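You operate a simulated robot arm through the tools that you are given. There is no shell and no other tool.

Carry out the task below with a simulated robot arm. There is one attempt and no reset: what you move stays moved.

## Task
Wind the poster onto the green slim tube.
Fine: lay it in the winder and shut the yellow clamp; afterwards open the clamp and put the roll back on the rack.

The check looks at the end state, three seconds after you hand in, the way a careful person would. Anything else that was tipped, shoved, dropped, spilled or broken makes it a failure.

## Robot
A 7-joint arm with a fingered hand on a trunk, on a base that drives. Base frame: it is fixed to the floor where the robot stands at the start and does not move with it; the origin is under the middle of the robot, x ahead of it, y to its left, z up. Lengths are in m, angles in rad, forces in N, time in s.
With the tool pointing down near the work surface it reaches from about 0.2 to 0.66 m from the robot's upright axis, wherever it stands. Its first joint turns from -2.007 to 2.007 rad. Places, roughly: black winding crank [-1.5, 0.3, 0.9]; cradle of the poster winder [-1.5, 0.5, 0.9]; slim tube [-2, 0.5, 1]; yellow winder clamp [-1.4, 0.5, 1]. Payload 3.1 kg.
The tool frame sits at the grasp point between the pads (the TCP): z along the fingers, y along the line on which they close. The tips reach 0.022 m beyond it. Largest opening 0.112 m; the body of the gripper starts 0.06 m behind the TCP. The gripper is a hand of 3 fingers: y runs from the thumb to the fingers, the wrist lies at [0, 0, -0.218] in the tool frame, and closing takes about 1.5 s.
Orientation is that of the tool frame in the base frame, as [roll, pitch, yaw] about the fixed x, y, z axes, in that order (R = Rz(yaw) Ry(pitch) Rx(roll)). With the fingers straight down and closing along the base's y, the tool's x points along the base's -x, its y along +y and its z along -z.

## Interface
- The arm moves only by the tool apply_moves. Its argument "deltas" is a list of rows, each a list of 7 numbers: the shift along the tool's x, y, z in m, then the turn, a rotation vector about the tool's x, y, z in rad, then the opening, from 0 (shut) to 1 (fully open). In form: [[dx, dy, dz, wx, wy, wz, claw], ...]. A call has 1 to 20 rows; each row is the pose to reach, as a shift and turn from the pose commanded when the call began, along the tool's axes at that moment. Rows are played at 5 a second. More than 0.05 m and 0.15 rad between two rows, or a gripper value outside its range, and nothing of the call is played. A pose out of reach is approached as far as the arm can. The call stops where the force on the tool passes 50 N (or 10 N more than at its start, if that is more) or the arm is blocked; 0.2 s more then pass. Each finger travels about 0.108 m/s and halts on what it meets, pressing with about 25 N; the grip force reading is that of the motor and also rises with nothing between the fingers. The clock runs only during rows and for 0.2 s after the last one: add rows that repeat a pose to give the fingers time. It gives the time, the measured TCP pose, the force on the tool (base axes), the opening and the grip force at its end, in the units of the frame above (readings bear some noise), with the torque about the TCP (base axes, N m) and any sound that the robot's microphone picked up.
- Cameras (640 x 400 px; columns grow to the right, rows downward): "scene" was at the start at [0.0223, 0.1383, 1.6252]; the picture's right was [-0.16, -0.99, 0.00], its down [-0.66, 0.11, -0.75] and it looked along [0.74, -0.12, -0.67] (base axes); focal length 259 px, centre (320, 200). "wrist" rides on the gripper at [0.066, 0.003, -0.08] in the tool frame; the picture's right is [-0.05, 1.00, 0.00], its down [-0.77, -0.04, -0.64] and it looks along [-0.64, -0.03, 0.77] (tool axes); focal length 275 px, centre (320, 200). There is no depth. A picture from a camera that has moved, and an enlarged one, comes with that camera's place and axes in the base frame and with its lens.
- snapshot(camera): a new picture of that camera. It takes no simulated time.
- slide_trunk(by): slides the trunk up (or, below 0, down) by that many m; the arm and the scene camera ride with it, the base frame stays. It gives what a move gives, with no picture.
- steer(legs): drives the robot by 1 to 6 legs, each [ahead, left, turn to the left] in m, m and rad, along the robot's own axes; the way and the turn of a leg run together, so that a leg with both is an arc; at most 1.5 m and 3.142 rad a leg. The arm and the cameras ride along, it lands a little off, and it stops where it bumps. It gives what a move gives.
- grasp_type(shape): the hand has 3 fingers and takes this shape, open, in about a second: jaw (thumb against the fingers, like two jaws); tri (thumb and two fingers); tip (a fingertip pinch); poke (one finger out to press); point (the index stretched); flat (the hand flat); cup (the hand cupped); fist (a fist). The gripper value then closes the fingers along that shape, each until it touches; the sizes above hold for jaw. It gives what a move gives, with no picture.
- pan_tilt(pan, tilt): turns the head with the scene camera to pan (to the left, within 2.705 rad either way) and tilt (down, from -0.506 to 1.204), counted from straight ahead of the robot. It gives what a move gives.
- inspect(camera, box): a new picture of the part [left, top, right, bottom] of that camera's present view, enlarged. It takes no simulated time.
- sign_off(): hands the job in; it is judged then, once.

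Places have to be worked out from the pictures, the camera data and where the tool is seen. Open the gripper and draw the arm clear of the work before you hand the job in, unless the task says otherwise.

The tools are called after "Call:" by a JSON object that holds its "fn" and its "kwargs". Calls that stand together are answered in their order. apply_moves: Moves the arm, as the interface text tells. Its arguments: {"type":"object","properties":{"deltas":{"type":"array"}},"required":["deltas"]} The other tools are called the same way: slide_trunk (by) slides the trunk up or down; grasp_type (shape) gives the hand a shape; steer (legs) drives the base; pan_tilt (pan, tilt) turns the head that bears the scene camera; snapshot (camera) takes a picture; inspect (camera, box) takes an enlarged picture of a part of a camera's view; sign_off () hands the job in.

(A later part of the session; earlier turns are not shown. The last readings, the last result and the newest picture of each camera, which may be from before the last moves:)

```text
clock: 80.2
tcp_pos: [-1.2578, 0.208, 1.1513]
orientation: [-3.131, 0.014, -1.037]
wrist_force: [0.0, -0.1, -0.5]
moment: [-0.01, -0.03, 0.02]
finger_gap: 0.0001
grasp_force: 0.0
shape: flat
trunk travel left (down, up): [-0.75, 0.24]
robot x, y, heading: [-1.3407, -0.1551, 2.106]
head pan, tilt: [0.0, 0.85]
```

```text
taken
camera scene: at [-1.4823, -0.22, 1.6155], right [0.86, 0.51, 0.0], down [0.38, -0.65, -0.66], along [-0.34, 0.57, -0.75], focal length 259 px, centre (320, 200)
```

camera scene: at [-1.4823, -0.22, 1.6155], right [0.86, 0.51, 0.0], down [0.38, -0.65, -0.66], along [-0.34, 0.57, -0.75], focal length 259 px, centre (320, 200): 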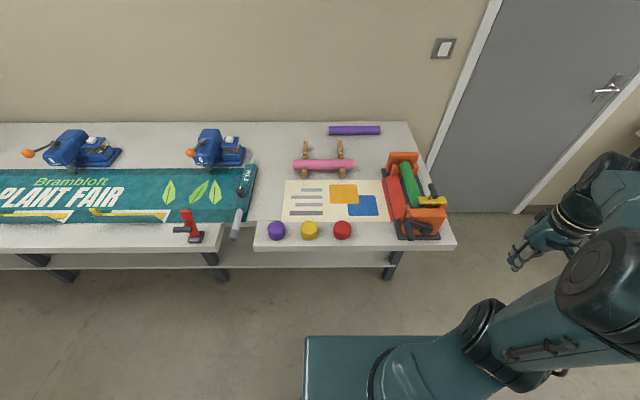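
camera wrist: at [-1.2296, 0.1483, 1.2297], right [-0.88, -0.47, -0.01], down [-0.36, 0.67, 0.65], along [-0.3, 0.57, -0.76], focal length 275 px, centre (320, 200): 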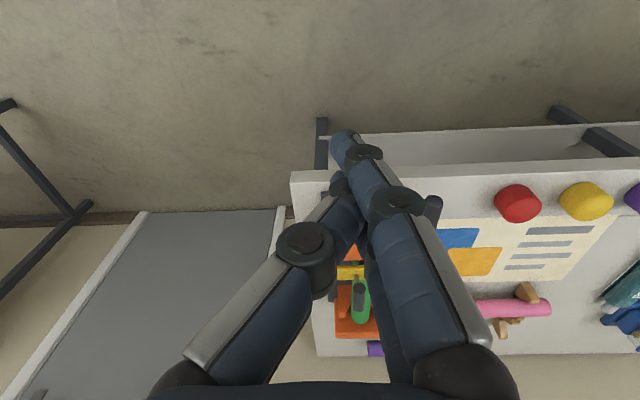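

I zoom in on the crank from this farther viewpoint.

Call:
{"fn": "inspect", "kwargs": {"camera": "scene", "box": [370, 140, 470, 260]}}

Call:
{"fn": "inspect", "kwargs": {"camera": "scene", "box": [390, 190, 460, 250]}}

```text
3.33 times, centred on (420, 200) of scene
camera zoom: at [-1.4823, -0.22, 1.6155], right [0.86, 0.51, 0.0], down [0.38, -0.65, -0.66], along [-0.34, 0.57, -0.75], focal length 865 px, centre (-13, 200)
```

zoom: 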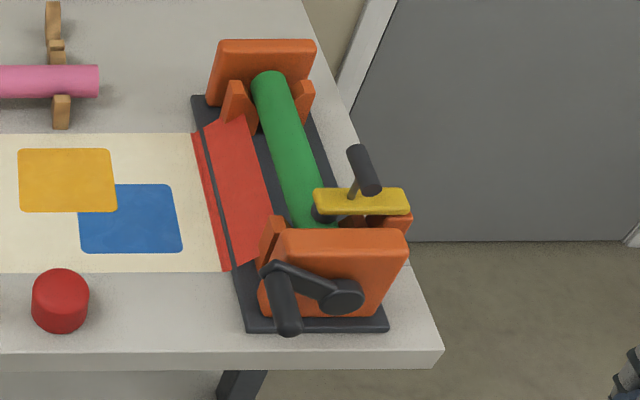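

```text
6.67 times, centred on (425, 220) of scene
camera zoom: at [-1.4823, -0.22, 1.6155], right [0.86, 0.51, 0.0], down [0.38, -0.65, -0.66], along [-0.34, 0.57, -0.75], focal length 1729 px, centre (-380, 67)
```

zoom: 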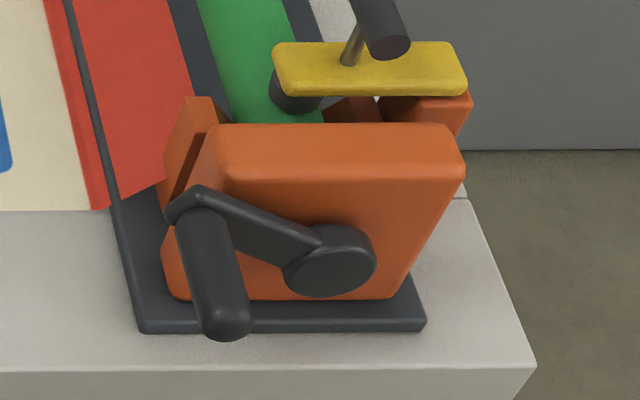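

The crank hub is on the near plate with the arm pointing left and slightly up; its handle sticks out toward me over the table edge. I switch back to jaw and move the hand to look at the handle from closer.

Call:
{"fn": "grasp_type", "kwargs": {"shape": "jaw"}}

Call:
{"fn": "apply_moves", "kwargs": {"deltas": [[0, 0.04, 0, 0, 0, 0, 1], [0, 0.08, 0, 0, 0, 0, 1], [0, 0.12, 0.02, -0.005, -0.006, 0, 1], [0, 0.14, 0.04, -0.011, -0.013, 0, 1], [0, 0.14, 0.04, -0.011, -0.013, 0, 1]]}}

Call:
{"fn": "snapshot", "kwargs": {"camera": "wrist"}}

```text
clock: 81.1
tcp_pos: [-1.2603, 0.2082, 1.1506]
orientation: [-3.13, 0.013, -1.036]
wrist_force: [-0.2, -0.9, 0.3]
moment: [0.02, 0.01, -0.01]
finger_gap: 0.112
grasp_force: 0.1
shape: jaw
trunk travel left (down, up): [-0.75, 0.24]
robot x, y, heading: [-1.3363, -0.1561, 2.111]
head pan, tilt: [0.0, 0.85]
```

```text
clock: 82.3
tcp_pos: [-1.3815, 0.1354, 1.1077]
orientation: [-3.14, 0.026, -1.036]
wrist_force: [-0.2, 0.0, -0.1]
moment: [-0.02, 0.02, -0.03]
finger_gap: 0.1121
grasp_force: 0.0
shape: jaw
trunk travel left (down, up): [-0.75, 0.24]
robot x, y, heading: [-1.3425, -0.1571, 2.108]
head pan, tilt: [0.0, 0.85]
```

```text
taken
camera wrist: at [-1.3487, 0.0761, 1.1867], right [-0.88, -0.47, 0.0], down [-0.35, 0.67, 0.66], along [-0.31, 0.58, -0.76], focal length 275 px, centre (320, 200)
```

wrist: 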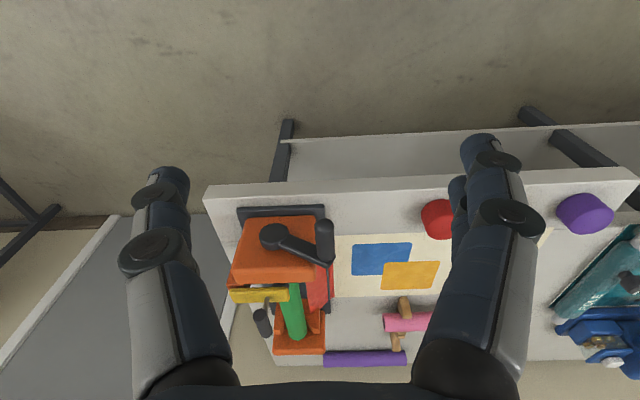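

I correct the slight pitch and move 0.1 m closer to see the crank larger.

Call:
{"fn": "apply_moves", "kwargs": {"deltas": [[-0.04, -0.01, -0.01, 0, 0.013, 0, 1], [-0.08, -0.02, -0.02, 0, 0.026, 0, 1], [-0.11, -0.03, -0.03, 0, 0.026, 0, 1], [-0.11, -0.03, -0.03, 0, 0.026, 0, 1]]}}

Call:
{"fn": "inspect", "kwargs": {"camera": "wrist", "box": [200, 80, 440, 230]}}

```text
clock: 83.3
tcp_pos: [-1.4115, 0.247, 1.1416]
orientation: [-3.141, 0.0, -1.037]
wrist_force: [-0.3, 0.2, 0.3]
moment: [0.03, -0.01, 0.02]
finger_gap: 0.1121
grasp_force: 0.0
shape: jaw
trunk travel left (down, up): [-0.75, 0.24]
robot x, y, heading: [-1.3389, -0.1573, 2.1]
head pan, tilt: [0.0, 0.85]
```

```text
2.67 times, centred on (320, 155) of wrist
camera zoom: at [-1.3807, 0.189, 1.2221], right [-0.88, -0.47, 0.0], down [-0.36, 0.68, 0.64], along [-0.3, 0.56, -0.77], focal length 734 px, centre (320, 320)
```

zoom: 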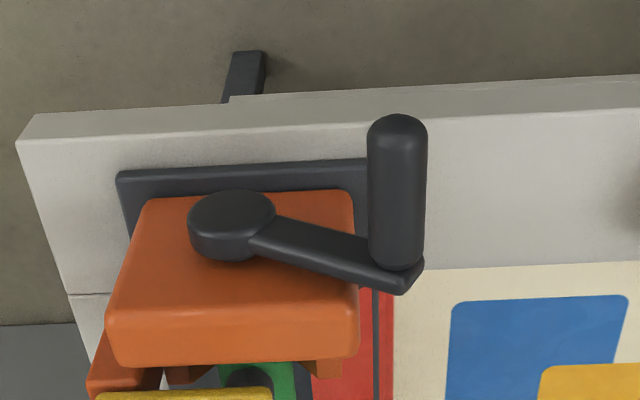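

Good view of the crank. I take a second, lower view for triangulation.

Call:
{"fn": "apply_moves", "kwargs": {"deltas": [[0.035, 0, 0.03, 0, 0, 0, 1], [0.07, 0, 0.06, 0, 0, 0, 1], [0.1, 0, 0.09, 0, 0, 0, 1], [0.1, 0, 0.12, 0, 0, 0, 1], [0.1, 0, 0.12, 0, 0, 0, 1]]}}

Call:
{"fn": "inspect", "kwargs": {"camera": "wrist", "box": [200, 150, 440, 300]}}

```text
clock: 84.5
tcp_pos: [-1.3589, 0.162, 1.0199]
orientation: [-3.141, 0.001, -1.036]
wrist_force: [-0.5, 0.0, -0.4]
moment: [0.02, 0.02, 0.04]
finger_gap: 0.1119
grasp_force: 0.1
shape: jaw
trunk travel left (down, up): [-0.75, 0.24]
robot x, y, heading: [-1.3409, -0.1558, 2.111]
head pan, tilt: [0.0, 0.85]
```

```text
2.67 times, centred on (320, 225) of wrist
camera zoom: at [-1.3287, 0.1035, 1.1007], right [-0.88, -0.47, 0.0], down [-0.36, 0.68, 0.64], along [-0.3, 0.56, -0.77], focal length 734 px, centre (320, 133)
```

zoom: 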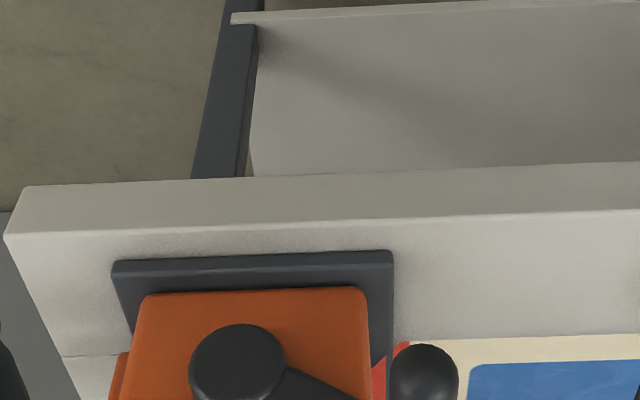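

Call:
{"fn": "inspect", "kwargs": {"camera": "wrist", "box": [220, 200, 420, 350]}}

```text
2.67 times, centred on (320, 275) of wrist
camera zoom: at [-1.3287, 0.1035, 1.1007], right [-0.88, -0.47, 0.0], down [-0.36, 0.68, 0.64], along [-0.3, 0.56, -0.77], focal length 734 px, centre (320, 0)
```

zoom: 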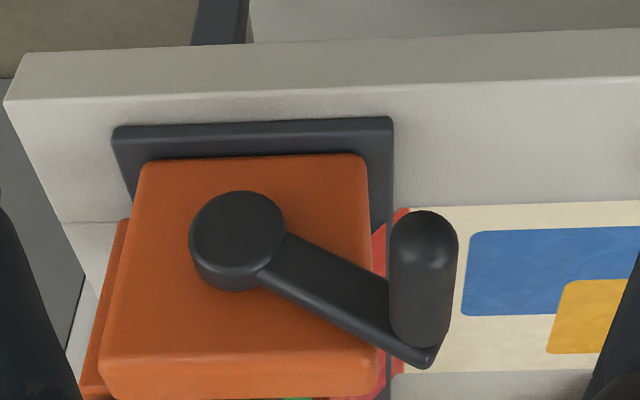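

Triangulated: crank hub at (X 0.501, Y -0.19, z 0.915), handle axis at Y -0.1145, z 0.950, spanning X 0.44–0.507, so crank radius ≈ 0.084. I move above the handle's outer part, fingers straddling it left and right.

Call:
{"fn": "apply_moves", "kwargs": {"deltas": [[-0.02, 0.005, -0.03, 0, 0, 0, 0.8], [-0.06, 0.012, -0.045, 0, 0, 0, 0.7], [-0.105, 0.02, -0.045, 0, 0, 0, 0.7], [-0.15, 0.028, -0.045, 0, 0, 0, 0.7], [-0.166, 0.03, -0.045, 0, 0, 0, 0.7], [-0.166, 0.03, -0.045, 0, 0, 0, 0.7]]}}

Call:
{"fn": "snapshot", "kwargs": {"camera": "wrist"}}

Call:
{"fn": "inspect", "kwargs": {"camera": "scene", "box": [370, 140, 470, 260]}}

```text
clock: 85.9
tcp_pos: [-1.4686, 0.2881, 1.0646]
orientation: [3.141, -0.001, -1.037]
wrist_force: [0.3, -0.8, 0.1]
moment: [0.03, -0.03, -0.01]
finger_gap: 0.0788
grasp_force: 0.1
shape: jaw
trunk travel left (down, up): [-0.75, 0.24]
robot x, y, heading: [-1.3426, -0.1556, 2.11]
head pan, tilt: [0.0, 0.85]
```

```text
taken
camera wrist: at [-1.4382, 0.2306, 1.1452], right [-0.88, -0.47, 0.0], down [-0.36, 0.68, 0.64], along [-0.3, 0.56, -0.77], focal length 275 px, centre (320, 200)
```

wrist: 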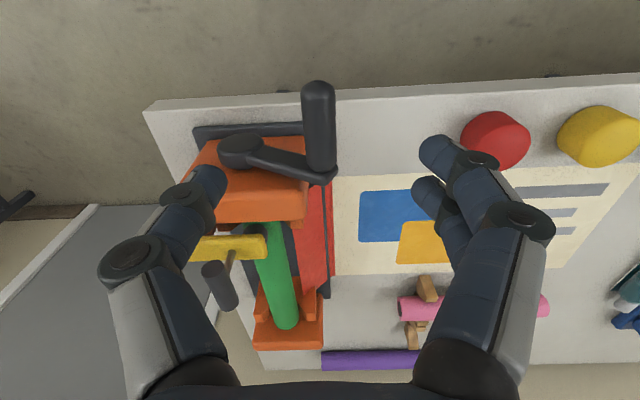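

```text
3.33 times, centred on (420, 200) of scene
camera zoom: at [-1.4827, -0.2195, 1.6154], right [0.86, 0.51, 0.0], down [0.38, -0.65, -0.66], along [-0.34, 0.57, -0.75], focal length 865 px, centre (-13, 200)
```

zoom: 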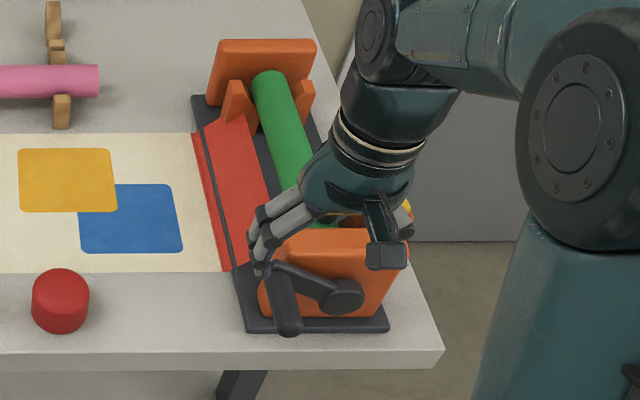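

The handle is centred under the hand (within 2 mm). I descend to its axis and close the fingers on it.

Call:
{"fn": "apply_moves", "kwargs": {"deltas": [[0, -0.002, 0.03, 0, 0, 0, 0.7], [0, -0.002, 0.07, 0, 0, 0, 0.7], [0, -0.002, 0.105, 0, 0, 0, 0.7], [0, -0.002, 0.113, 0, 0, 0, 0.6], [0, -0.002, 0.113, 0, 0, 0, 0.4], [0, -0.002, 0.113, 0, 0, 0, 0.2], [0, -0.002, 0.113, 0, 0, 0, 0.1], [0, -0.002, 0.113, 0, 0, 0, 0], [0, -0.002, 0.113, 0, 0, 0, 0], [0, -0.002, 0.113, 0, 0, 0, 0]]}}

Call:
{"fn": "snapshot", "kwargs": {"camera": "wrist"}}

Call:
{"fn": "inspect", "kwargs": {"camera": "scene", "box": [370, 140, 470, 260]}}

```text
clock: 88.1
tcp_pos: [-1.4682, 0.29, 0.9525]
orientation: [3.141, -0.002, -1.039]
wrist_force: [2.9, 0.4, -3.6]
moment: [-0.02, 0.05, 0.05]
finger_gap: 0.0
grasp_force: 24.7
shape: jaw
trunk travel left (down, up): [-0.75, 0.24]
robot x, y, heading: [-1.3426, -0.1562, 2.107]
head pan, tilt: [0.0, 0.85]
```

```text
taken
camera wrist: at [-1.4378, 0.2319, 1.0326], right [-0.88, -0.47, 0.0], down [-0.36, 0.68, 0.64], along [-0.3, 0.56, -0.77], focal length 275 px, centre (320, 200)
```

wrist: 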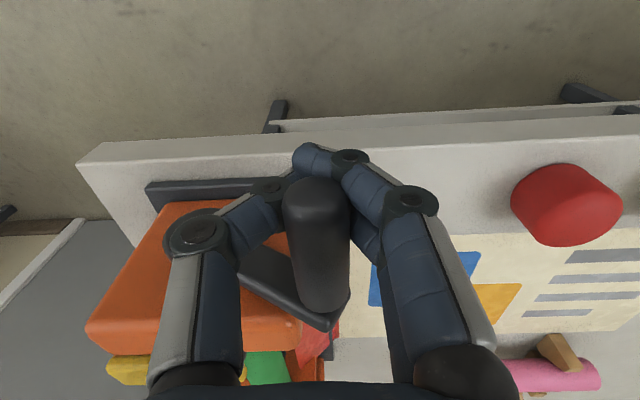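

```text
3.33 times, centred on (420, 200) of scene
camera zoom: at [-1.4821, -0.2186, 1.6155], right [0.86, 0.51, 0.0], down [0.38, -0.65, -0.66], along [-0.34, 0.57, -0.75], focal length 865 px, centre (-13, 200)
```

zoom: 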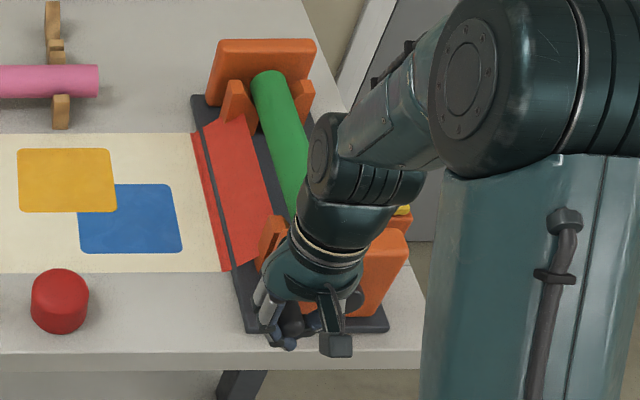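

The fingers have closed underneath the handle, caging it about 1 cm above the grasp point. I try turning clockwise (up and over to the right), first a quarter of the way, watching force and poster.

Call:
{"fn": "apply_moves", "kwargs": {"deltas": [[0, -0.005, -0.007, 0, 0, 0, 0], [0, -0.011, -0.013, 0, 0, 0, 0], [0, -0.019, -0.0205, 0, 0, 0, 0], [0, -0.0285, -0.027, 0, 0, 0, 0], [0, -0.0385, -0.032, 0, 0, 0, 0], [0, -0.049, -0.0355, 0, 0, 0, 0], [0, -0.06, -0.0375, 0, 0, 0, 0], [0, -0.071, -0.038, 0, 0, 0, 0], [0, -0.071, -0.038, 0, 0, 0, 0]]}}

Call:
{"fn": "snapshot", "kwargs": {"camera": "wrist"}}

Call:
{"fn": "snapshot", "kwargs": {"camera": "scene"}}

```text
clock: 90.1
tcp_pos: [-1.4086, 0.3255, 0.9906]
orientation: [3.142, -0.001, -1.036]
wrist_force: [-3.1, -0.1, -15.3]
moment: [-0.11, 0.16, 0.04]
finger_gap: 0.0002
grasp_force: 24.8
shape: jaw
trunk travel left (down, up): [-0.75, 0.24]
robot x, y, heading: [-1.3445, -0.1571, 2.11]
head pan, tilt: [0.0, 0.85]
```

```text
taken
camera wrist: at [-1.3771, 0.2685, 1.0708], right [-0.88, -0.47, 0.0], down [-0.36, 0.68, 0.63], along [-0.3, 0.56, -0.77], focal length 275 px, centre (320, 200)
```

wrist: 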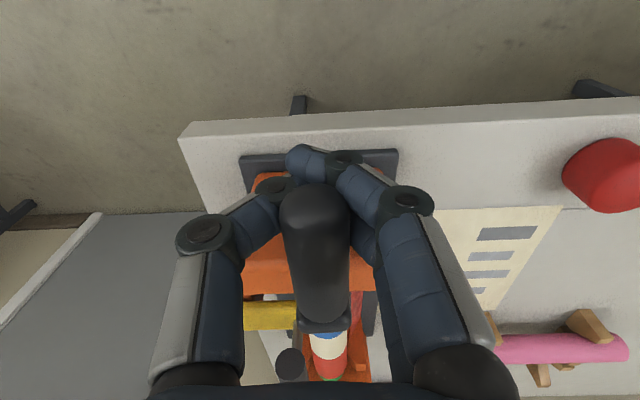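

```text
taken
camera scene: at [-1.4838, -0.2173, 1.6154], right [0.86, 0.51, 0.0], down [0.38, -0.65, -0.66], along [-0.34, 0.57, -0.75], focal length 259 px, centre (320, 200)
```

scene: 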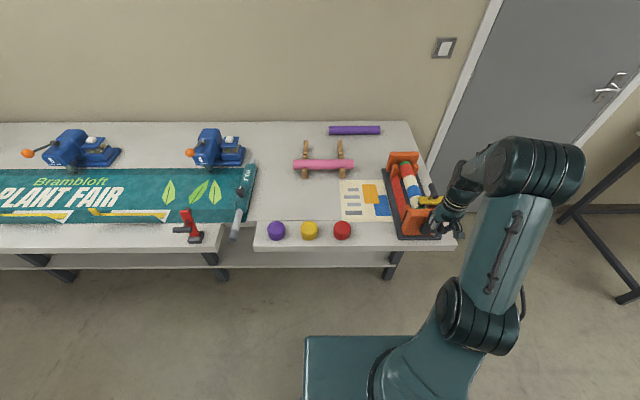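

The poster is winding onto the tube already: the sheet on the table is visibly shorter and the tube is wrapped. I zoom in to see progress.

Call:
{"fn": "inspect", "kwargs": {"camera": "scene", "box": [320, 130, 480, 260]}}

```text
3.08 times, centred on (400, 195) of scene
camera zoom: at [-1.4838, -0.2173, 1.6154], right [0.86, 0.51, 0.0], down [0.38, -0.65, -0.66], along [-0.34, 0.57, -0.75], focal length 798 px, centre (74, 215)
```

zoom: 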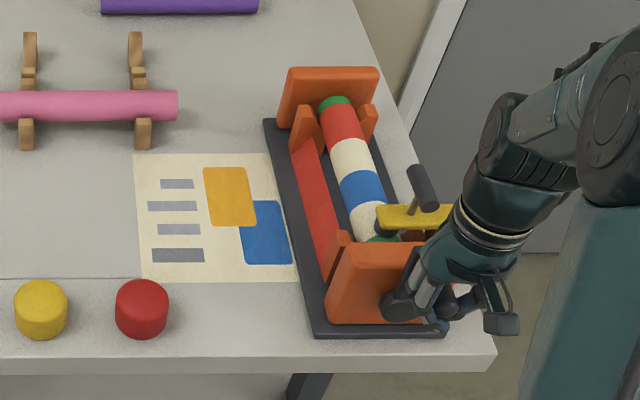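

Roughly a third is wound after a quarter turn. Before going on around I measure the table edge relative to the fingers for the low part of the circle.

Call:
{"fn": "inspect", "kwargs": {"camera": "wrist", "box": [160, 60, 480, 260]}}

```text
2.00 times, centred on (320, 160) of wrist
camera zoom: at [-1.3771, 0.2685, 1.0708], right [-0.88, -0.47, 0.0], down [-0.36, 0.68, 0.63], along [-0.3, 0.56, -0.77], focal length 551 px, centre (320, 280)
```

zoom: 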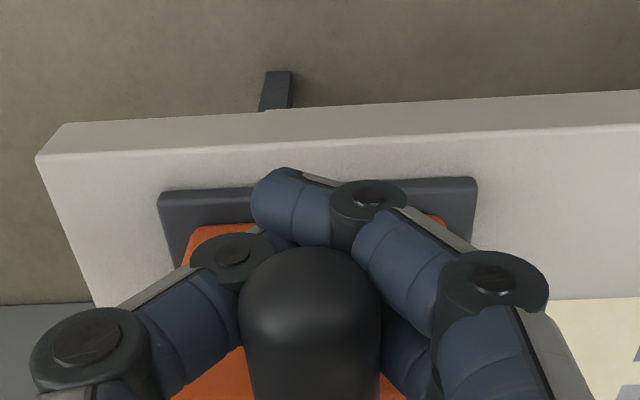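

The table edge is about 1 cm beyond the fingers, fine. I continue clockwise from the top to the right side, letting the palm come down onto the handle to push it.

Call:
{"fn": "apply_moves", "kwargs": {"deltas": [[0, -0.0125, 0.0043, 0, 0, 0, 0], [0, -0.0234, 0.0115, 0, 0, 0, 0], [0, -0.0359, 0.0211, 0, 0, 0, 0], [0, -0.0479, 0.033, 0, 0, 0, 0], [0, -0.0591, 0.0462, 0, 0, 0, 0], [0, -0.0685, 0.0605, 0, 0, 0, 0], [0, -0.0768, 0.0729, 0, 0, 0, 0], [0, -0.083, 0.0851, 0, 0, 0, 0], [0, -0.083, 0.0851, 0, 0, 0, 0]]}}

Call:
{"fn": "snapshot", "kwargs": {"camera": "wrist"}}

Call:
{"fn": "inspect", "kwargs": {"camera": "scene", "box": [320, 130, 480, 260]}}

```text
clock: 92.1
tcp_pos: [-1.3344, 0.3692, 0.9065]
orientation: [3.141, 0.001, -1.038]
wrist_force: [3.9, 0.9, 3.0]
moment: [-0.16, 0.22, 0.03]
finger_gap: 0.0
grasp_force: 24.5
shape: jaw
trunk travel left (down, up): [-0.75, 0.24]
robot x, y, heading: [-1.3415, -0.1598, 2.111]
head pan, tilt: [0.0, 0.85]
```

```text
taken
camera wrist: at [-1.3043, 0.3101, 0.987], right [-0.88, -0.47, 0.0], down [-0.36, 0.68, 0.64], along [-0.3, 0.56, -0.77], focal length 275 px, centre (320, 200)
```

wrist: 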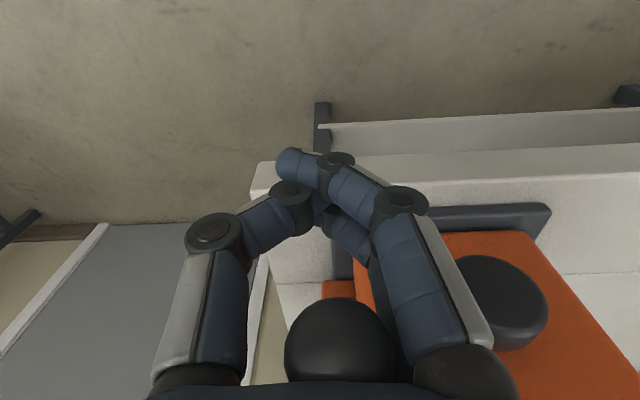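

```text
3.08 times, centred on (400, 195) of scene
camera zoom: at [-1.482, -0.2195, 1.6155], right [0.86, 0.51, 0.0], down [0.38, -0.65, -0.66], along [-0.34, 0.57, -0.75], focal length 798 px, centre (74, 215)
```

zoom: 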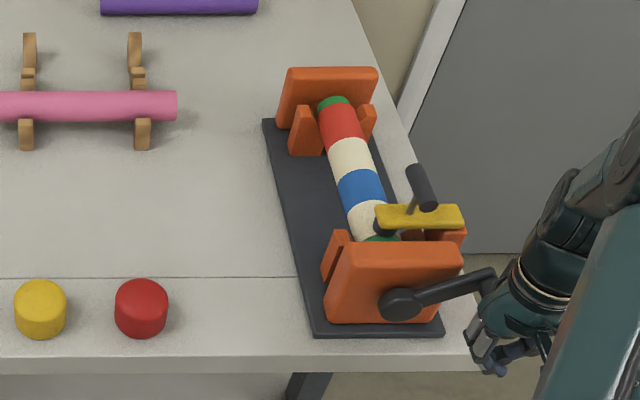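

The sheet has gone completely from the table and is now wrapped on the tube. I release the crank: open the fingers, then lift straight up off the handle.

Call:
{"fn": "apply_moves", "kwargs": {"deltas": [[0, 0, 0, 0, 0, 0, 0.4], [0, 0, 0, 0, 0, 0, 0.8], [0, 0, 0, 0, 0, 0, 1], [0, 0, -0.03, 0, 0, 0, 1], [0, 0, -0.07, 0, 0, 0, 1], [0, 0, -0.115, 0, 0, 0, 1], [0, 0, -0.16, 0, 0, 0, 1], [0, 0, -0.205, 0, 0, 0, 1], [0, 0, -0.245, 0, 0, 0, 1], [0, 0, -0.245, 0, 0, 0, 1]]}}

Call:
{"fn": "snapshot", "kwargs": {"camera": "wrist"}}

Call:
{"fn": "inspect", "kwargs": {"camera": "scene", "box": [320, 130, 480, 260]}}

```text
clock: 94.3
tcp_pos: [-1.3369, 0.3651, 1.1533]
orientation: [3.14, -0.002, -1.038]
wrist_force: [0.4, -1.0, 0.5]
moment: [-0.03, 0.02, 0.0]
finger_gap: 0.112
grasp_force: 0.1
shape: jaw
trunk travel left (down, up): [-0.75, 0.24]
robot x, y, heading: [-1.341, -0.1546, 2.104]
head pan, tilt: [0.0, 0.85]
```

```text
taken
camera wrist: at [-1.3056, 0.3076, 1.233], right [-0.88, -0.47, 0.0], down [-0.36, 0.68, 0.64], along [-0.3, 0.56, -0.77], focal length 275 px, centre (320, 200)
```

wrist: 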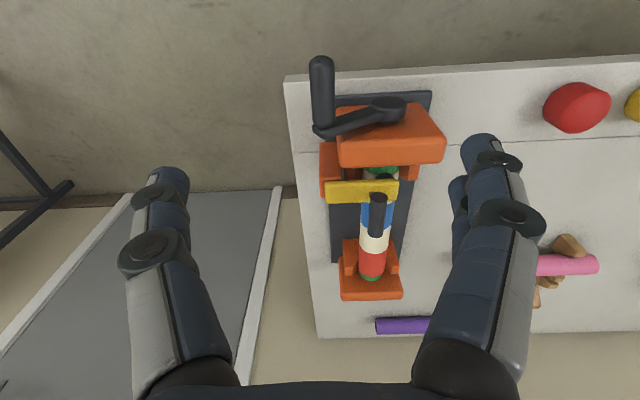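

```text
3.08 times, centred on (400, 195) of scene
camera zoom: at [-1.4827, -0.219, 1.6155], right [0.86, 0.51, 0.0], down [0.38, -0.65, -0.66], along [-0.34, 0.57, -0.75], focal length 798 px, centre (74, 215)
```

zoom: 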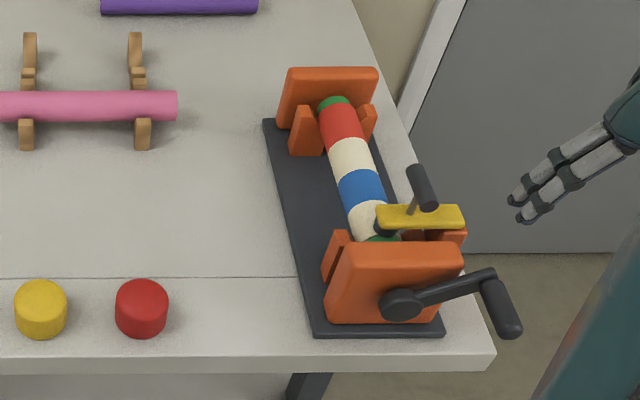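

The crank stays at the right and the roll is complete. I drive 0.18 m forward so the clamp handle is within reach.

Call:
{"fn": "steer", "kwargs": {"legs": [[0.18, 0, 0]]}}

Call:
{"fn": "snapshot", "kwargs": {"camera": "scene"}}

```text
clock: 95.8
tcp_pos: [-1.4256, 0.52, 1.152]
orientation: [-3.14, -0.002, -1.041]
wrist_force: [-0.7, 0.4, -0.5]
moment: [-0.01, 0.0, 0.05]
finger_gap: 0.1122
grasp_force: 0.1
shape: jaw
trunk travel left (down, up): [-0.75, 0.24]
robot x, y, heading: [-1.4343, -0.0022, 2.098]
head pan, tilt: [0.0, 0.85]
```

```text
taken
camera scene: at [-1.574, -0.0651, 1.6154], right [0.86, 0.51, 0.0], down [0.38, -0.65, -0.66], along [-0.34, 0.57, -0.75], focal length 259 px, centre (320, 200)
```

scene: 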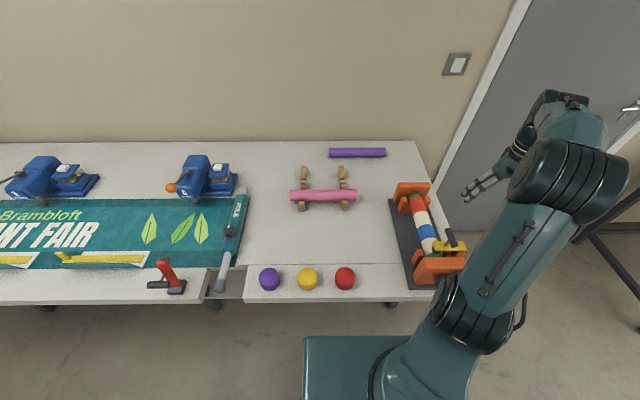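

I rotate the hand a quarter turn so it will close along the T-bar's length, moving above the T-bar at safe height.

Call:
{"fn": "apply_moves", "kwargs": {"deltas": [[0.003, 0.006, 0, 0, 0, 0.143, 1], [0.006, 0.012, 0, 0, 0, 0.286, 1], [0.009, 0.018, 0, 0, 0, 0.428, 1], [0.012, 0.024, 0, 0, 0, 0.571, 1], [0.015, 0.03, 0, 0, 0, 0.714, 1], [0.018, 0.036, 0, 0, 0, 0.857, 1], [0.021, 0.042, 0, 0, 0, 1.0, 1], [0.024, 0.048, 0, 0, 0, 1.143, 1], [0.027, 0.054, 0, 0, 0, 1.285, 1], [0.0296, 0.06, 0, 0, 0, 1.428, 1], [0.0296, 0.06, 0, 0, 0, 1.571, 1], [0.0296, 0.06, 0, 0, 0, 1.571, 1]]}}

Call:
{"fn": "snapshot", "kwargs": {"camera": "wrist"}}

```text
clock: 98.4
tcp_pos: [-1.461, 0.4624, 1.1546]
orientation: [3.14, 0.0, -2.614]
wrist_force: [0.4, 0.2, -0.1]
moment: [-0.02, 0.03, -0.02]
finger_gap: 0.1119
grasp_force: 0.0
shape: jaw
trunk travel left (down, up): [-0.75, 0.24]
robot x, y, heading: [-1.4343, -0.0064, 2.102]
head pan, tilt: [0.0, 0.85]
```

```text
taken
camera wrist: at [-1.521, 0.4326, 1.2333], right [-0.46, 0.89, 0.0], down [0.68, 0.36, 0.64], along [0.56, 0.29, -0.77], focal length 275 px, centre (320, 200)
```

wrist: 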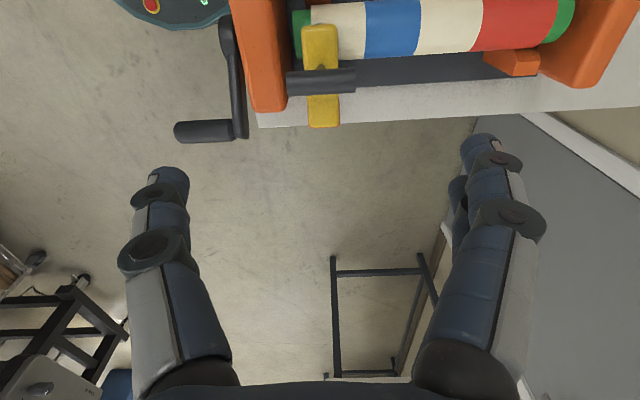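

The T-bar lies exactly under the hand (within 2 mm), its 55 mm length along the closing direction. I descend most of the way and check.

Call:
{"fn": "apply_moves", "kwargs": {"deltas": [[-0.002, 0.001, 0.04, 0, 0, 0, 1], [-0.002, 0.001, 0.08, 0, 0, 0, 0.9], [-0.002, 0.001, 0.12, 0, 0, 0, 0.85], [-0.002, 0.001, 0.12, 0, 0, 0, 0.85]]}}

Call:
{"fn": "snapshot", "kwargs": {"camera": "wrist"}}

Call:
{"fn": "inspect", "kwargs": {"camera": "scene", "box": [380, 170, 540, 290]}}

```text
clock: 99.4
tcp_pos: [-1.4615, 0.4615, 1.0313]
orientation: [-3.14, -0.001, -2.612]
wrist_force: [0.5, 0.4, 0.1]
moment: [0.03, 0.02, -0.01]
finger_gap: 0.0953
grasp_force: 0.1
shape: jaw
trunk travel left (down, up): [-0.75, 0.24]
robot x, y, heading: [-1.4287, -0.0008, 2.103]
head pan, tilt: [0.0, 0.85]
```

```text
taken
camera wrist: at [-1.5214, 0.4318, 1.1112], right [-0.47, 0.89, 0.0], down [0.68, 0.36, 0.64], along [0.56, 0.3, -0.77], focal length 275 px, centre (320, 200)
```

wrist: 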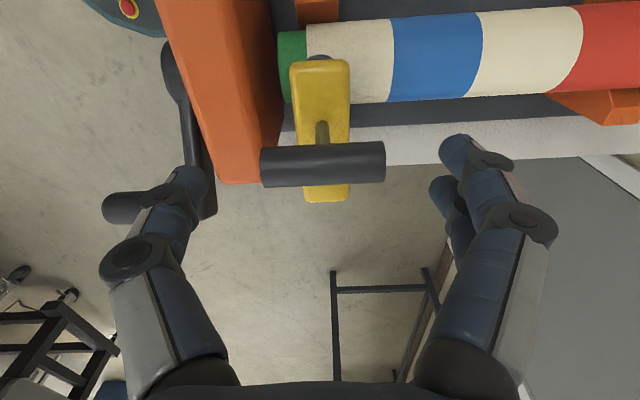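

```text
3.33 times, centred on (460, 230) of scene
camera zoom: at [-1.5734, -0.0667, 1.6154], right [0.86, 0.51, 0.0], down [0.38, -0.65, -0.66], along [-0.34, 0.57, -0.75], focal length 865 px, centre (-147, 100)
```

zoom: 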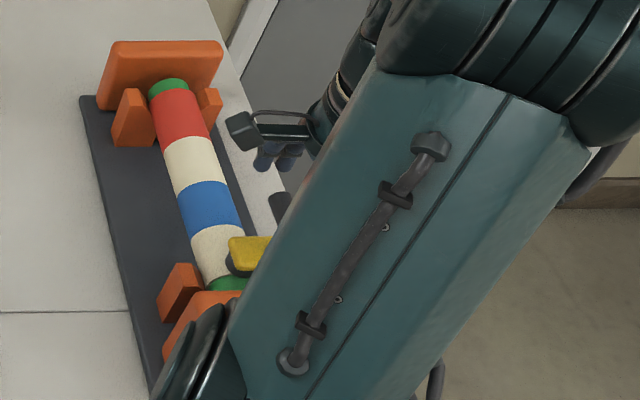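

T-bar is centred between the fingers at z ≈ 1.006. I go down the last 26 mm and close on its ends.

Call:
{"fn": "apply_moves", "kwargs": {"deltas": [[0.002, 0, 0.013, 0, 0, 0, 0.85], [0.002, 0, 0.026, 0, 0, 0, 0.85], [0.002, 0, 0.026, 0, 0, 0, 0.7], [0.002, 0, 0.026, 0, 0, 0, 0.55], [0.002, 0, 0.026, 0, 0, 0, 0.45], [0.002, 0, 0.026, 0, 0, 0, 0.35], [0.002, 0, 0.026, 0, 0, 0, 0.3], [0.002, 0, 0.026, 0, 0, 0, 0.3]]}}

Call:
{"fn": "snapshot", "kwargs": {"camera": "wrist"}}

```text
clock: 101.2
tcp_pos: [-1.461, 0.4616, 1.0055]
orientation: [3.14, -0.001, -2.611]
wrist_force: [5.3, -3.8, -2.8]
moment: [-0.07, -0.02, -0.01]
finger_gap: 0.0493
grasp_force: 25.0
shape: jaw
trunk travel left (down, up): [-0.75, 0.24]
robot x, y, heading: [-1.4328, -0.0016, 2.105]
head pan, tilt: [0.0, 0.85]
```

```text
taken
camera wrist: at [-1.5206, 0.432, 1.086], right [-0.47, 0.89, 0.0], down [0.68, 0.36, 0.64], along [0.56, 0.3, -0.77], focal length 275 px, centre (320, 200)
```

wrist: 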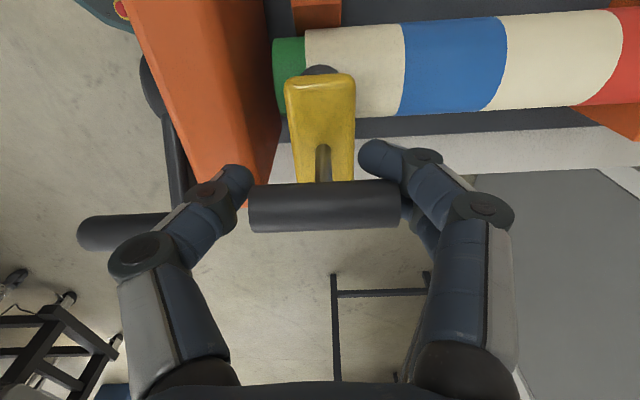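

The T-bar ends are held (gap 0.049). I lift it along its arc, up and to the right, for the first half of the opening.

Call:
{"fn": "apply_moves", "kwargs": {"deltas": [[-0.0038, 0, -0.0054, 0, 0, 0, 0.3], [-0.0082, 0, -0.0103, 0, 0, 0, 0.3], [-0.0139, 0, -0.0153, 0, 0, 0, 0.3], [-0.0202, 0, -0.0195, 0, 0, 0, 0.3], [-0.027, 0, -0.0229, 0, 0, 0, 0.3], [-0.0342, 0, -0.0253, 0, 0, 0, 0.3], [-0.0342, 0, -0.0253, 0, 0, 0, 0.3]]}}

Call:
{"fn": "snapshot", "kwargs": {"camera": "wrist"}}

```text
clock: 102.8
tcp_pos: [-1.4299, 0.4821, 1.0296]
orientation: [-3.136, -0.005, -2.61]
wrist_force: [9.6, -9.3, -42.8]
moment: [-0.82, -0.02, -0.44]
finger_gap: 0.0477
grasp_force: 25.1
shape: jaw
trunk travel left (down, up): [-0.75, 0.24]
robot x, y, heading: [-1.4333, -0.0032, 2.1]
head pan, tilt: [0.0, 0.85]
```

```text
taken
camera wrist: at [-1.4897, 0.4519, 1.1098], right [-0.46, 0.89, -0.01], down [0.68, 0.36, 0.63], along [0.56, 0.29, -0.78], focal length 275 px, centre (320, 200)
```

wrist: 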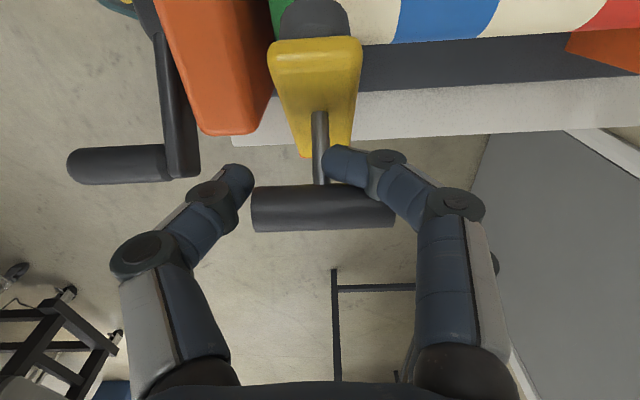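

The lever is rising; the 43 N pull shows my arc radius was about 1.3 mm too large. Refitting (hinge Y -0.26, z 0.973, R 0.0566), I relax and continue right and down toward the open position.

Call:
{"fn": "apply_moves", "kwargs": {"deltas": [[-0.002, 0, 0.002, 0, 0, 0, 0.3], [-0.0107, 0, 0.0014, 0, 0, 0, 0.3], [-0.0155, 0, 0.002, 0, 0, 0, 0.3], [-0.0205, 0, 0.0023, 0, 0, 0, 0.3], [-0.0255, 0, 0.0033, 0, 0, 0, 0.3], [-0.0301, 0, 0.0048, 0, 0, 0, 0.3], [-0.0347, 0, 0.0067, 0, 0, 0, 0.3], [-0.039, 0, 0.009, 0, 0, 0, 0.3], [-0.0433, 0, 0.0117, 0, 0, 0, 0.3], [-0.0433, 0, 0.0117, 0, 0, 0, 0.3]]}}

Call:
{"fn": "snapshot", "kwargs": {"camera": "wrist"}}

Call:
{"fn": "inspect", "kwargs": {"camera": "scene", "box": [380, 170, 540, 290]}}

```text
clock: 105.0
tcp_pos: [-1.3961, 0.5031, 1.0209]
orientation: [-3.14, -0.001, -2.611]
wrist_force: [-6.7, -11.5, -15.5]
moment: [-0.81, -0.05, -0.47]
finger_gap: 0.0468
grasp_force: 25.6
shape: jaw
trunk travel left (down, up): [-0.75, 0.24]
robot x, y, heading: [-1.4323, -0.0023, 2.103]
head pan, tilt: [0.0, 0.85]
```

```text
taken
camera wrist: at [-1.4564, 0.4723, 1.1007], right [-0.47, 0.89, 0.0], down [0.68, 0.36, 0.64], along [0.56, 0.3, -0.77], focal length 275 px, centre (320, 200)
```

wrist: 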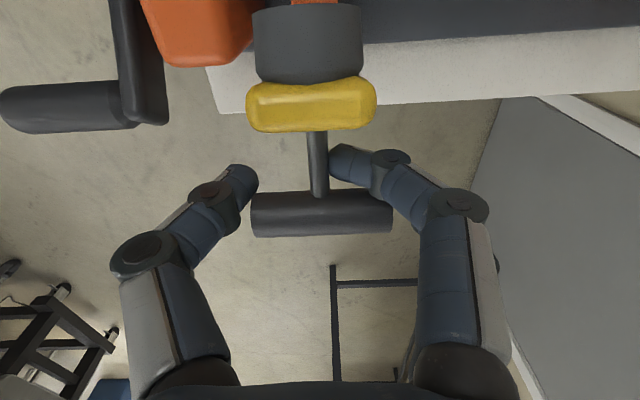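

```text
3.33 times, centred on (460, 230) of scene
camera zoom: at [-1.5752, -0.0668, 1.6152], right [0.86, 0.51, 0.0], down [0.38, -0.65, -0.66], along [-0.33, 0.57, -0.75], focal length 865 px, centre (-147, 100)
```

zoom: 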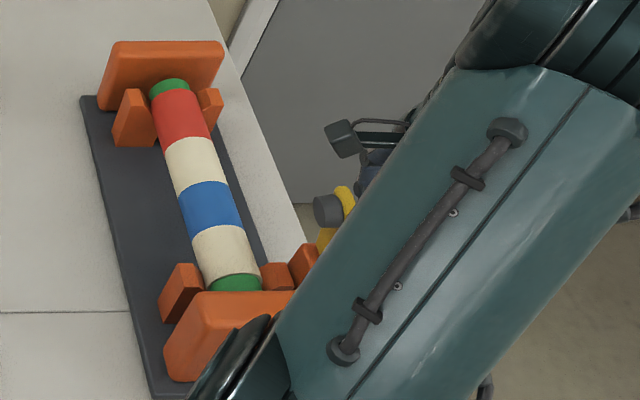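

The lever is upright again with the pad clear of the roll. I push the last few millimetres to its original open position and then release the T-bar.

Call:
{"fn": "apply_moves", "kwargs": {"deltas": [[-0.004, 0, 0.003, 0, 0, 0, 0.3], [-0.009, 0, 0.0065, 0, 0, 0, 0.3], [-0.011, 0, 0.008, 0, 0, 0, 0.3], [-0.011, 0, 0.008, 0, 0, 0, 0.5], [-0.011, 0, 0.008, 0, 0, 0, 0.7], [-0.011, 0, 0.008, 0, 0, 0, 0.85], [-0.011, 0, 0.008, 0, 0, 0, 0.85]]}}

Call:
{"fn": "snapshot", "kwargs": {"camera": "wrist"}}

```text
clock: 106.6
tcp_pos: [-1.3851, 0.5092, 1.0116]
orientation: [3.141, 0.001, -2.611]
wrist_force: [-0.5, -1.0, 0.4]
moment: [0.01, -0.04, -0.03]
finger_gap: 0.0952
grasp_force: 0.0
shape: jaw
trunk travel left (down, up): [-0.75, 0.24]
robot x, y, heading: [-1.4289, 0.0002, 2.099]
head pan, tilt: [0.0, 0.85]
```

```text
taken
camera wrist: at [-1.4451, 0.4789, 1.0918], right [-0.47, 0.89, 0.0], down [0.68, 0.36, 0.64], along [0.56, 0.3, -0.77], focal length 275 px, centre (320, 200)
```

wrist: 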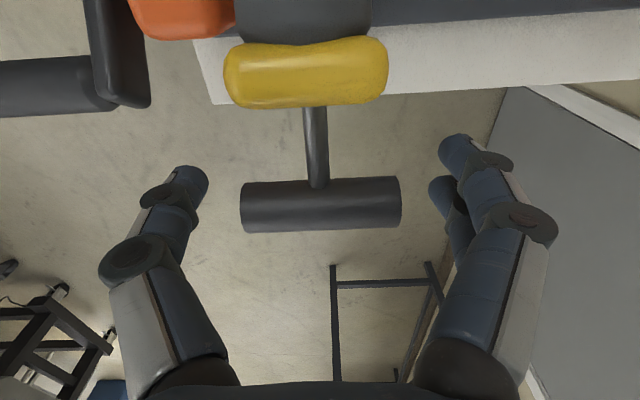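

The T-bar is free and the lever stays open. I raise the hand straight up and look at the winder.

Call:
{"fn": "apply_moves", "kwargs": {"deltas": [[0, 0, -0.04, 0, 0, 0, 0.85], [0, 0, -0.085, 0, 0, 0, 1], [0, 0, -0.13, 0, 0, 0, 1], [0.03, 0, -0.16, 0, 0, 0, 1], [0.06, 0.0, -0.16, 0, 0, 0, 1], [0.06, 0, -0.16, 0, 0, 0, 1]]}}

Call:
{"fn": "snapshot", "kwargs": {"camera": "wrist"}}

Call:
{"fn": "snapshot", "kwargs": {"camera": "scene"}}

```text
clock: 108.0
tcp_pos: [-1.4377, 0.4793, 1.1725]
orientation: [-3.14, -0.001, -2.609]
wrist_force: [0.1, -1.1, 0.6]
moment: [0.03, -0.01, -0.02]
finger_gap: 0.1119
grasp_force: 0.0
shape: jaw
trunk travel left (down, up): [-0.75, 0.24]
robot x, y, heading: [-1.431, -0.0053, 2.102]
head pan, tilt: [0.0, 0.85]
```

```text
taken
camera wrist: at [-1.4958, 0.4489, 1.2532], right [-0.47, 0.89, 0.0], down [0.68, 0.36, 0.64], along [0.56, 0.3, -0.77], focal length 275 px, centre (320, 200)
```

wrist: 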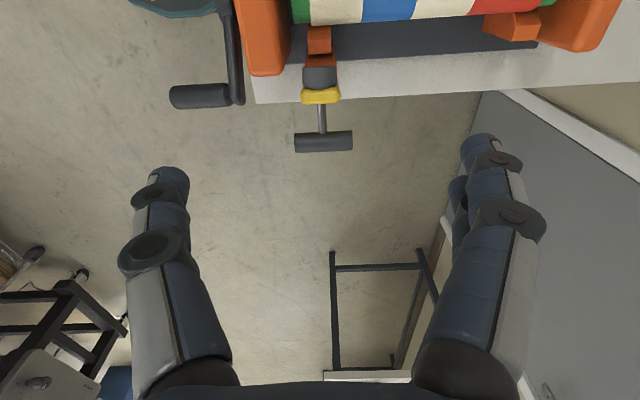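

```text
taken
camera scene: at [-1.5727, -0.0656, 1.6155], right [0.86, 0.51, 0.0], down [0.38, -0.65, -0.66], along [-0.34, 0.57, -0.75], focal length 259 px, centre (320, 200)
```

scene: 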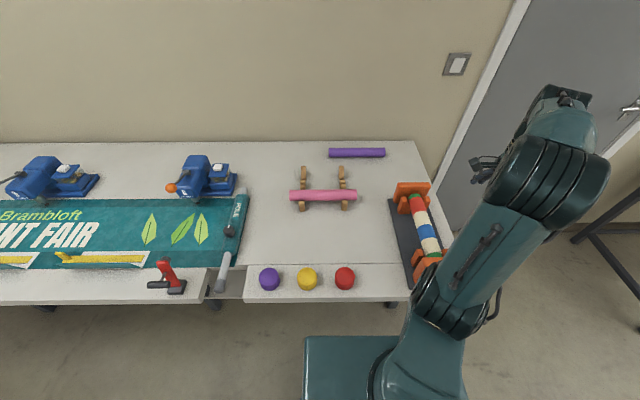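

The clamp is open and the roll lies free in the cradle. I drive forward 0.124 m to the place where I reached both cradle and rack before.

Call:
{"fn": "steer", "kwargs": {"legs": [[0.124, 0, 0.003]]}}

Call:
{"fn": "snapshot", "kwargs": {"camera": "scene"}}

```text
clock: 109.2
tcp_pos: [-1.5, 0.5833, 1.1739]
orientation: [-3.141, 0.0, -2.611]
wrist_force: [-0.1, 0.0, 0.0]
moment: [-0.01, -0.03, -0.01]
finger_gap: 0.112
grasp_force: 0.0
shape: jaw
trunk travel left (down, up): [-0.75, 0.24]
robot x, y, heading: [-1.4945, 0.1014, 2.108]
head pan, tilt: [0.0, 0.85]
```

```text
taken
camera scene: at [-1.6354, 0.0384, 1.6154], right [0.86, 0.51, 0.0], down [0.38, -0.65, -0.66], along [-0.34, 0.57, -0.75], focal length 259 px, centre (320, 200)
```

scene: 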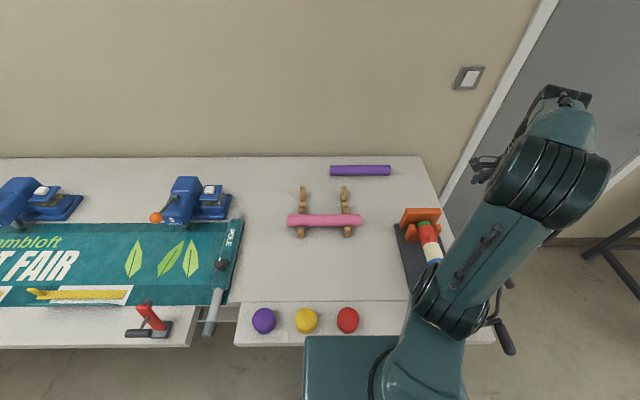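

Back at the earlier stance. I turn the hand to the neutral yaw above the roll's centre (X 0.397, Y -0.188) and look at it.

Call:
{"fn": "apply_moves", "kwargs": {"deltas": [[0.005, -0.002, 0, 0, 0, -0.143, 1], [0.01, -0.004, 0, 0, 0, -0.286, 1], [0.015, -0.006, 0, 0, 0, -0.428, 1], [0.02, -0.008, 0, 0, 0, -0.571, 1], [0.025, -0.01, 0, 0, 0, -0.714, 1], [0.03, -0.012, 0, 0, 0, -0.857, 1], [0.035, -0.014, 0, 0, 0, -1.0, 1], [0.04, -0.016, 0, 0, 0, -1.143, 1], [0.045, -0.018, 0, 0, 0, -1.285, 1], [0.051, -0.018, 0, 0, 0, -1.428, 1], [0.051, -0.018, 0, 0, 0, -1.571, 1], [0.051, -0.018, 0, 0, 0, -1.571, 1]]}}

Call:
{"fn": "snapshot", "kwargs": {"camera": "wrist"}}

Call:
{"fn": "inspect", "kwargs": {"camera": "wrist", "box": [220, 0, 420, 250]}}

```text
clock: 111.8
tcp_pos: [-1.5355, 0.5419, 1.1727]
orientation: [-3.142, -0.001, -1.036]
wrist_force: [0.2, -0.8, 0.3]
moment: [0.02, -0.02, -0.02]
finger_gap: 0.1119
grasp_force: 0.0
shape: jaw
trunk travel left (down, up): [-0.75, 0.24]
robot x, y, heading: [-1.4954, 0.1033, 2.106]
head pan, tilt: [0.0, 0.85]
```

```text
taken
camera wrist: at [-1.504, 0.4843, 1.2532], right [-0.88, -0.47, 0.0], down [-0.36, 0.68, 0.64], along [-0.3, 0.56, -0.77], focal length 275 px, centre (320, 200)
```

wrist: 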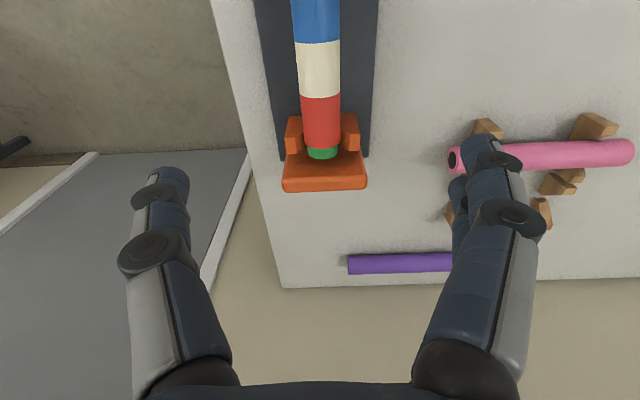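

```text
1.60 times, centred on (320, 125) of wrist
camera zoom: at [-1.504, 0.4843, 1.2532], right [-0.88, -0.47, 0.0], down [-0.36, 0.68, 0.64], along [-0.3, 0.56, -0.77], focal length 440 px, centre (320, 320)
```

zoom: 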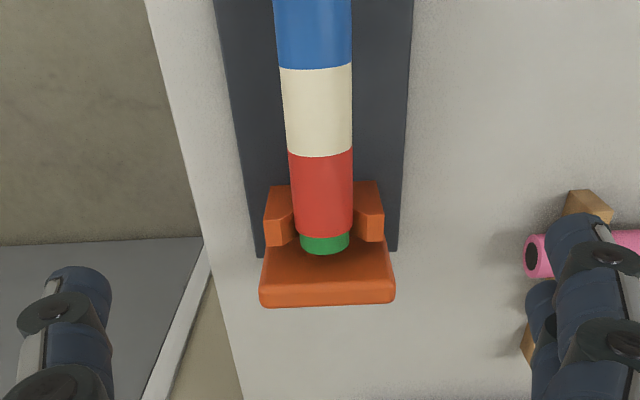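

The roll (diameter ≈ 0.049, centred at X 0.397, Y -0.190) rests free. I descend around it to z ≈ 0.95 first and check centring.

Call:
{"fn": "apply_moves", "kwargs": {"deltas": [[0, -0.0025, 0.045, 0, 0, 0, 1], [0, -0.0025, 0.09, 0, 0, 0, 1], [0, -0.0025, 0.135, 0, 0, 0, 0.9], [0, -0.0025, 0.18, 0, 0, 0, 0.85], [0, -0.0025, 0.22, 0, 0, 0, 0.85], [0, -0.0025, 0.22, 0, 0, 0, 0.85]]}}

Call:
{"fn": "snapshot", "kwargs": {"camera": "wrist"}}

```text
clock: 113.2
tcp_pos: [-1.5337, 0.5405, 0.9529]
orientation: [-3.141, 0.0, -1.038]
wrist_force: [0.0, -0.3, 0.2]
moment: [0.05, -0.02, 0.01]
finger_gap: 0.0953
grasp_force: 0.0
shape: jaw
trunk travel left (down, up): [-0.75, 0.24]
robot x, y, heading: [-1.4898, 0.1017, 2.109]
head pan, tilt: [0.0, 0.85]
```

```text
taken
camera wrist: at [-1.5031, 0.4828, 1.0318], right [-0.88, -0.47, 0.0], down [-0.36, 0.68, 0.64], along [-0.3, 0.56, -0.77], focal length 275 px, centre (320, 200)
```

wrist: 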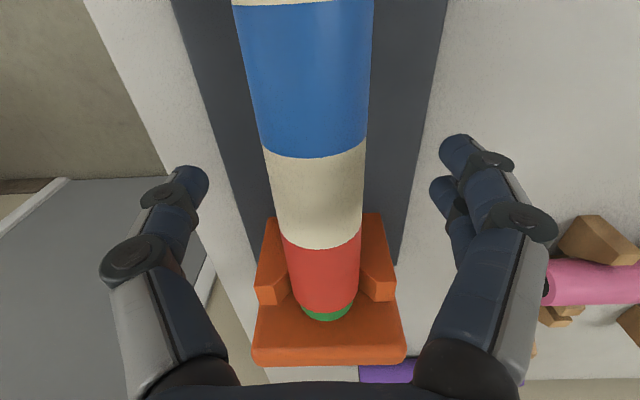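

Centred within 3 mm; roll axis z ≈ 0.919. I descend to just below the axis and close only to 0.36 so the fingers cradle the roll without squeezing it out.

Call:
{"fn": "apply_moves", "kwargs": {"deltas": [[0, -0.003, 0.025, 0, 0, 0, 0.85], [0, -0.003, 0.043, 0, 0, 0, 0.85], [0, -0.003, 0.043, 0, 0, 0, 0.65], [0, -0.003, 0.043, 0, 0, 0, 0.5], [0, -0.003, 0.043, 0, 0, 0, 0.44], [0, -0.003, 0.043, 0, 0, 0, 0.4], [0, -0.003, 0.043, 0, 0, 0, 0.36], [0, -0.003, 0.043, 0, 0, 0, 0.36], [0, -0.003, 0.043, 0, 0, 0, 0.36]]}}

Call:
{"fn": "snapshot", "kwargs": {"camera": "wrist"}}

```text
clock: 115.2
tcp_pos: [-1.5299, 0.5433, 0.9092]
orientation: [3.141, -0.001, -1.038]
wrist_force: [-1.1, -0.3, 0.4]
moment: [0.03, 0.0, 0.0]
finger_gap: 0.0407
grasp_force: 0.0
shape: jaw
trunk travel left (down, up): [-0.75, 0.24]
robot x, y, heading: [-1.49, 0.1024, 2.107]
head pan, tilt: [0.0, 0.85]
```

```text
taken
camera wrist: at [-1.5, 0.4852, 0.9898], right [-0.88, -0.47, 0.0], down [-0.36, 0.68, 0.64], along [-0.3, 0.56, -0.77], focal length 275 px, centre (320, 200)
```

wrist: 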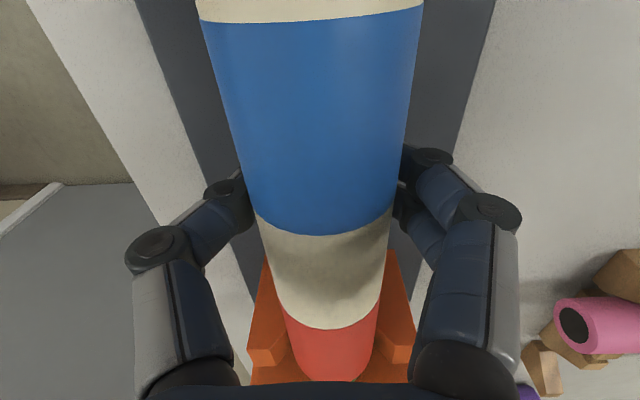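

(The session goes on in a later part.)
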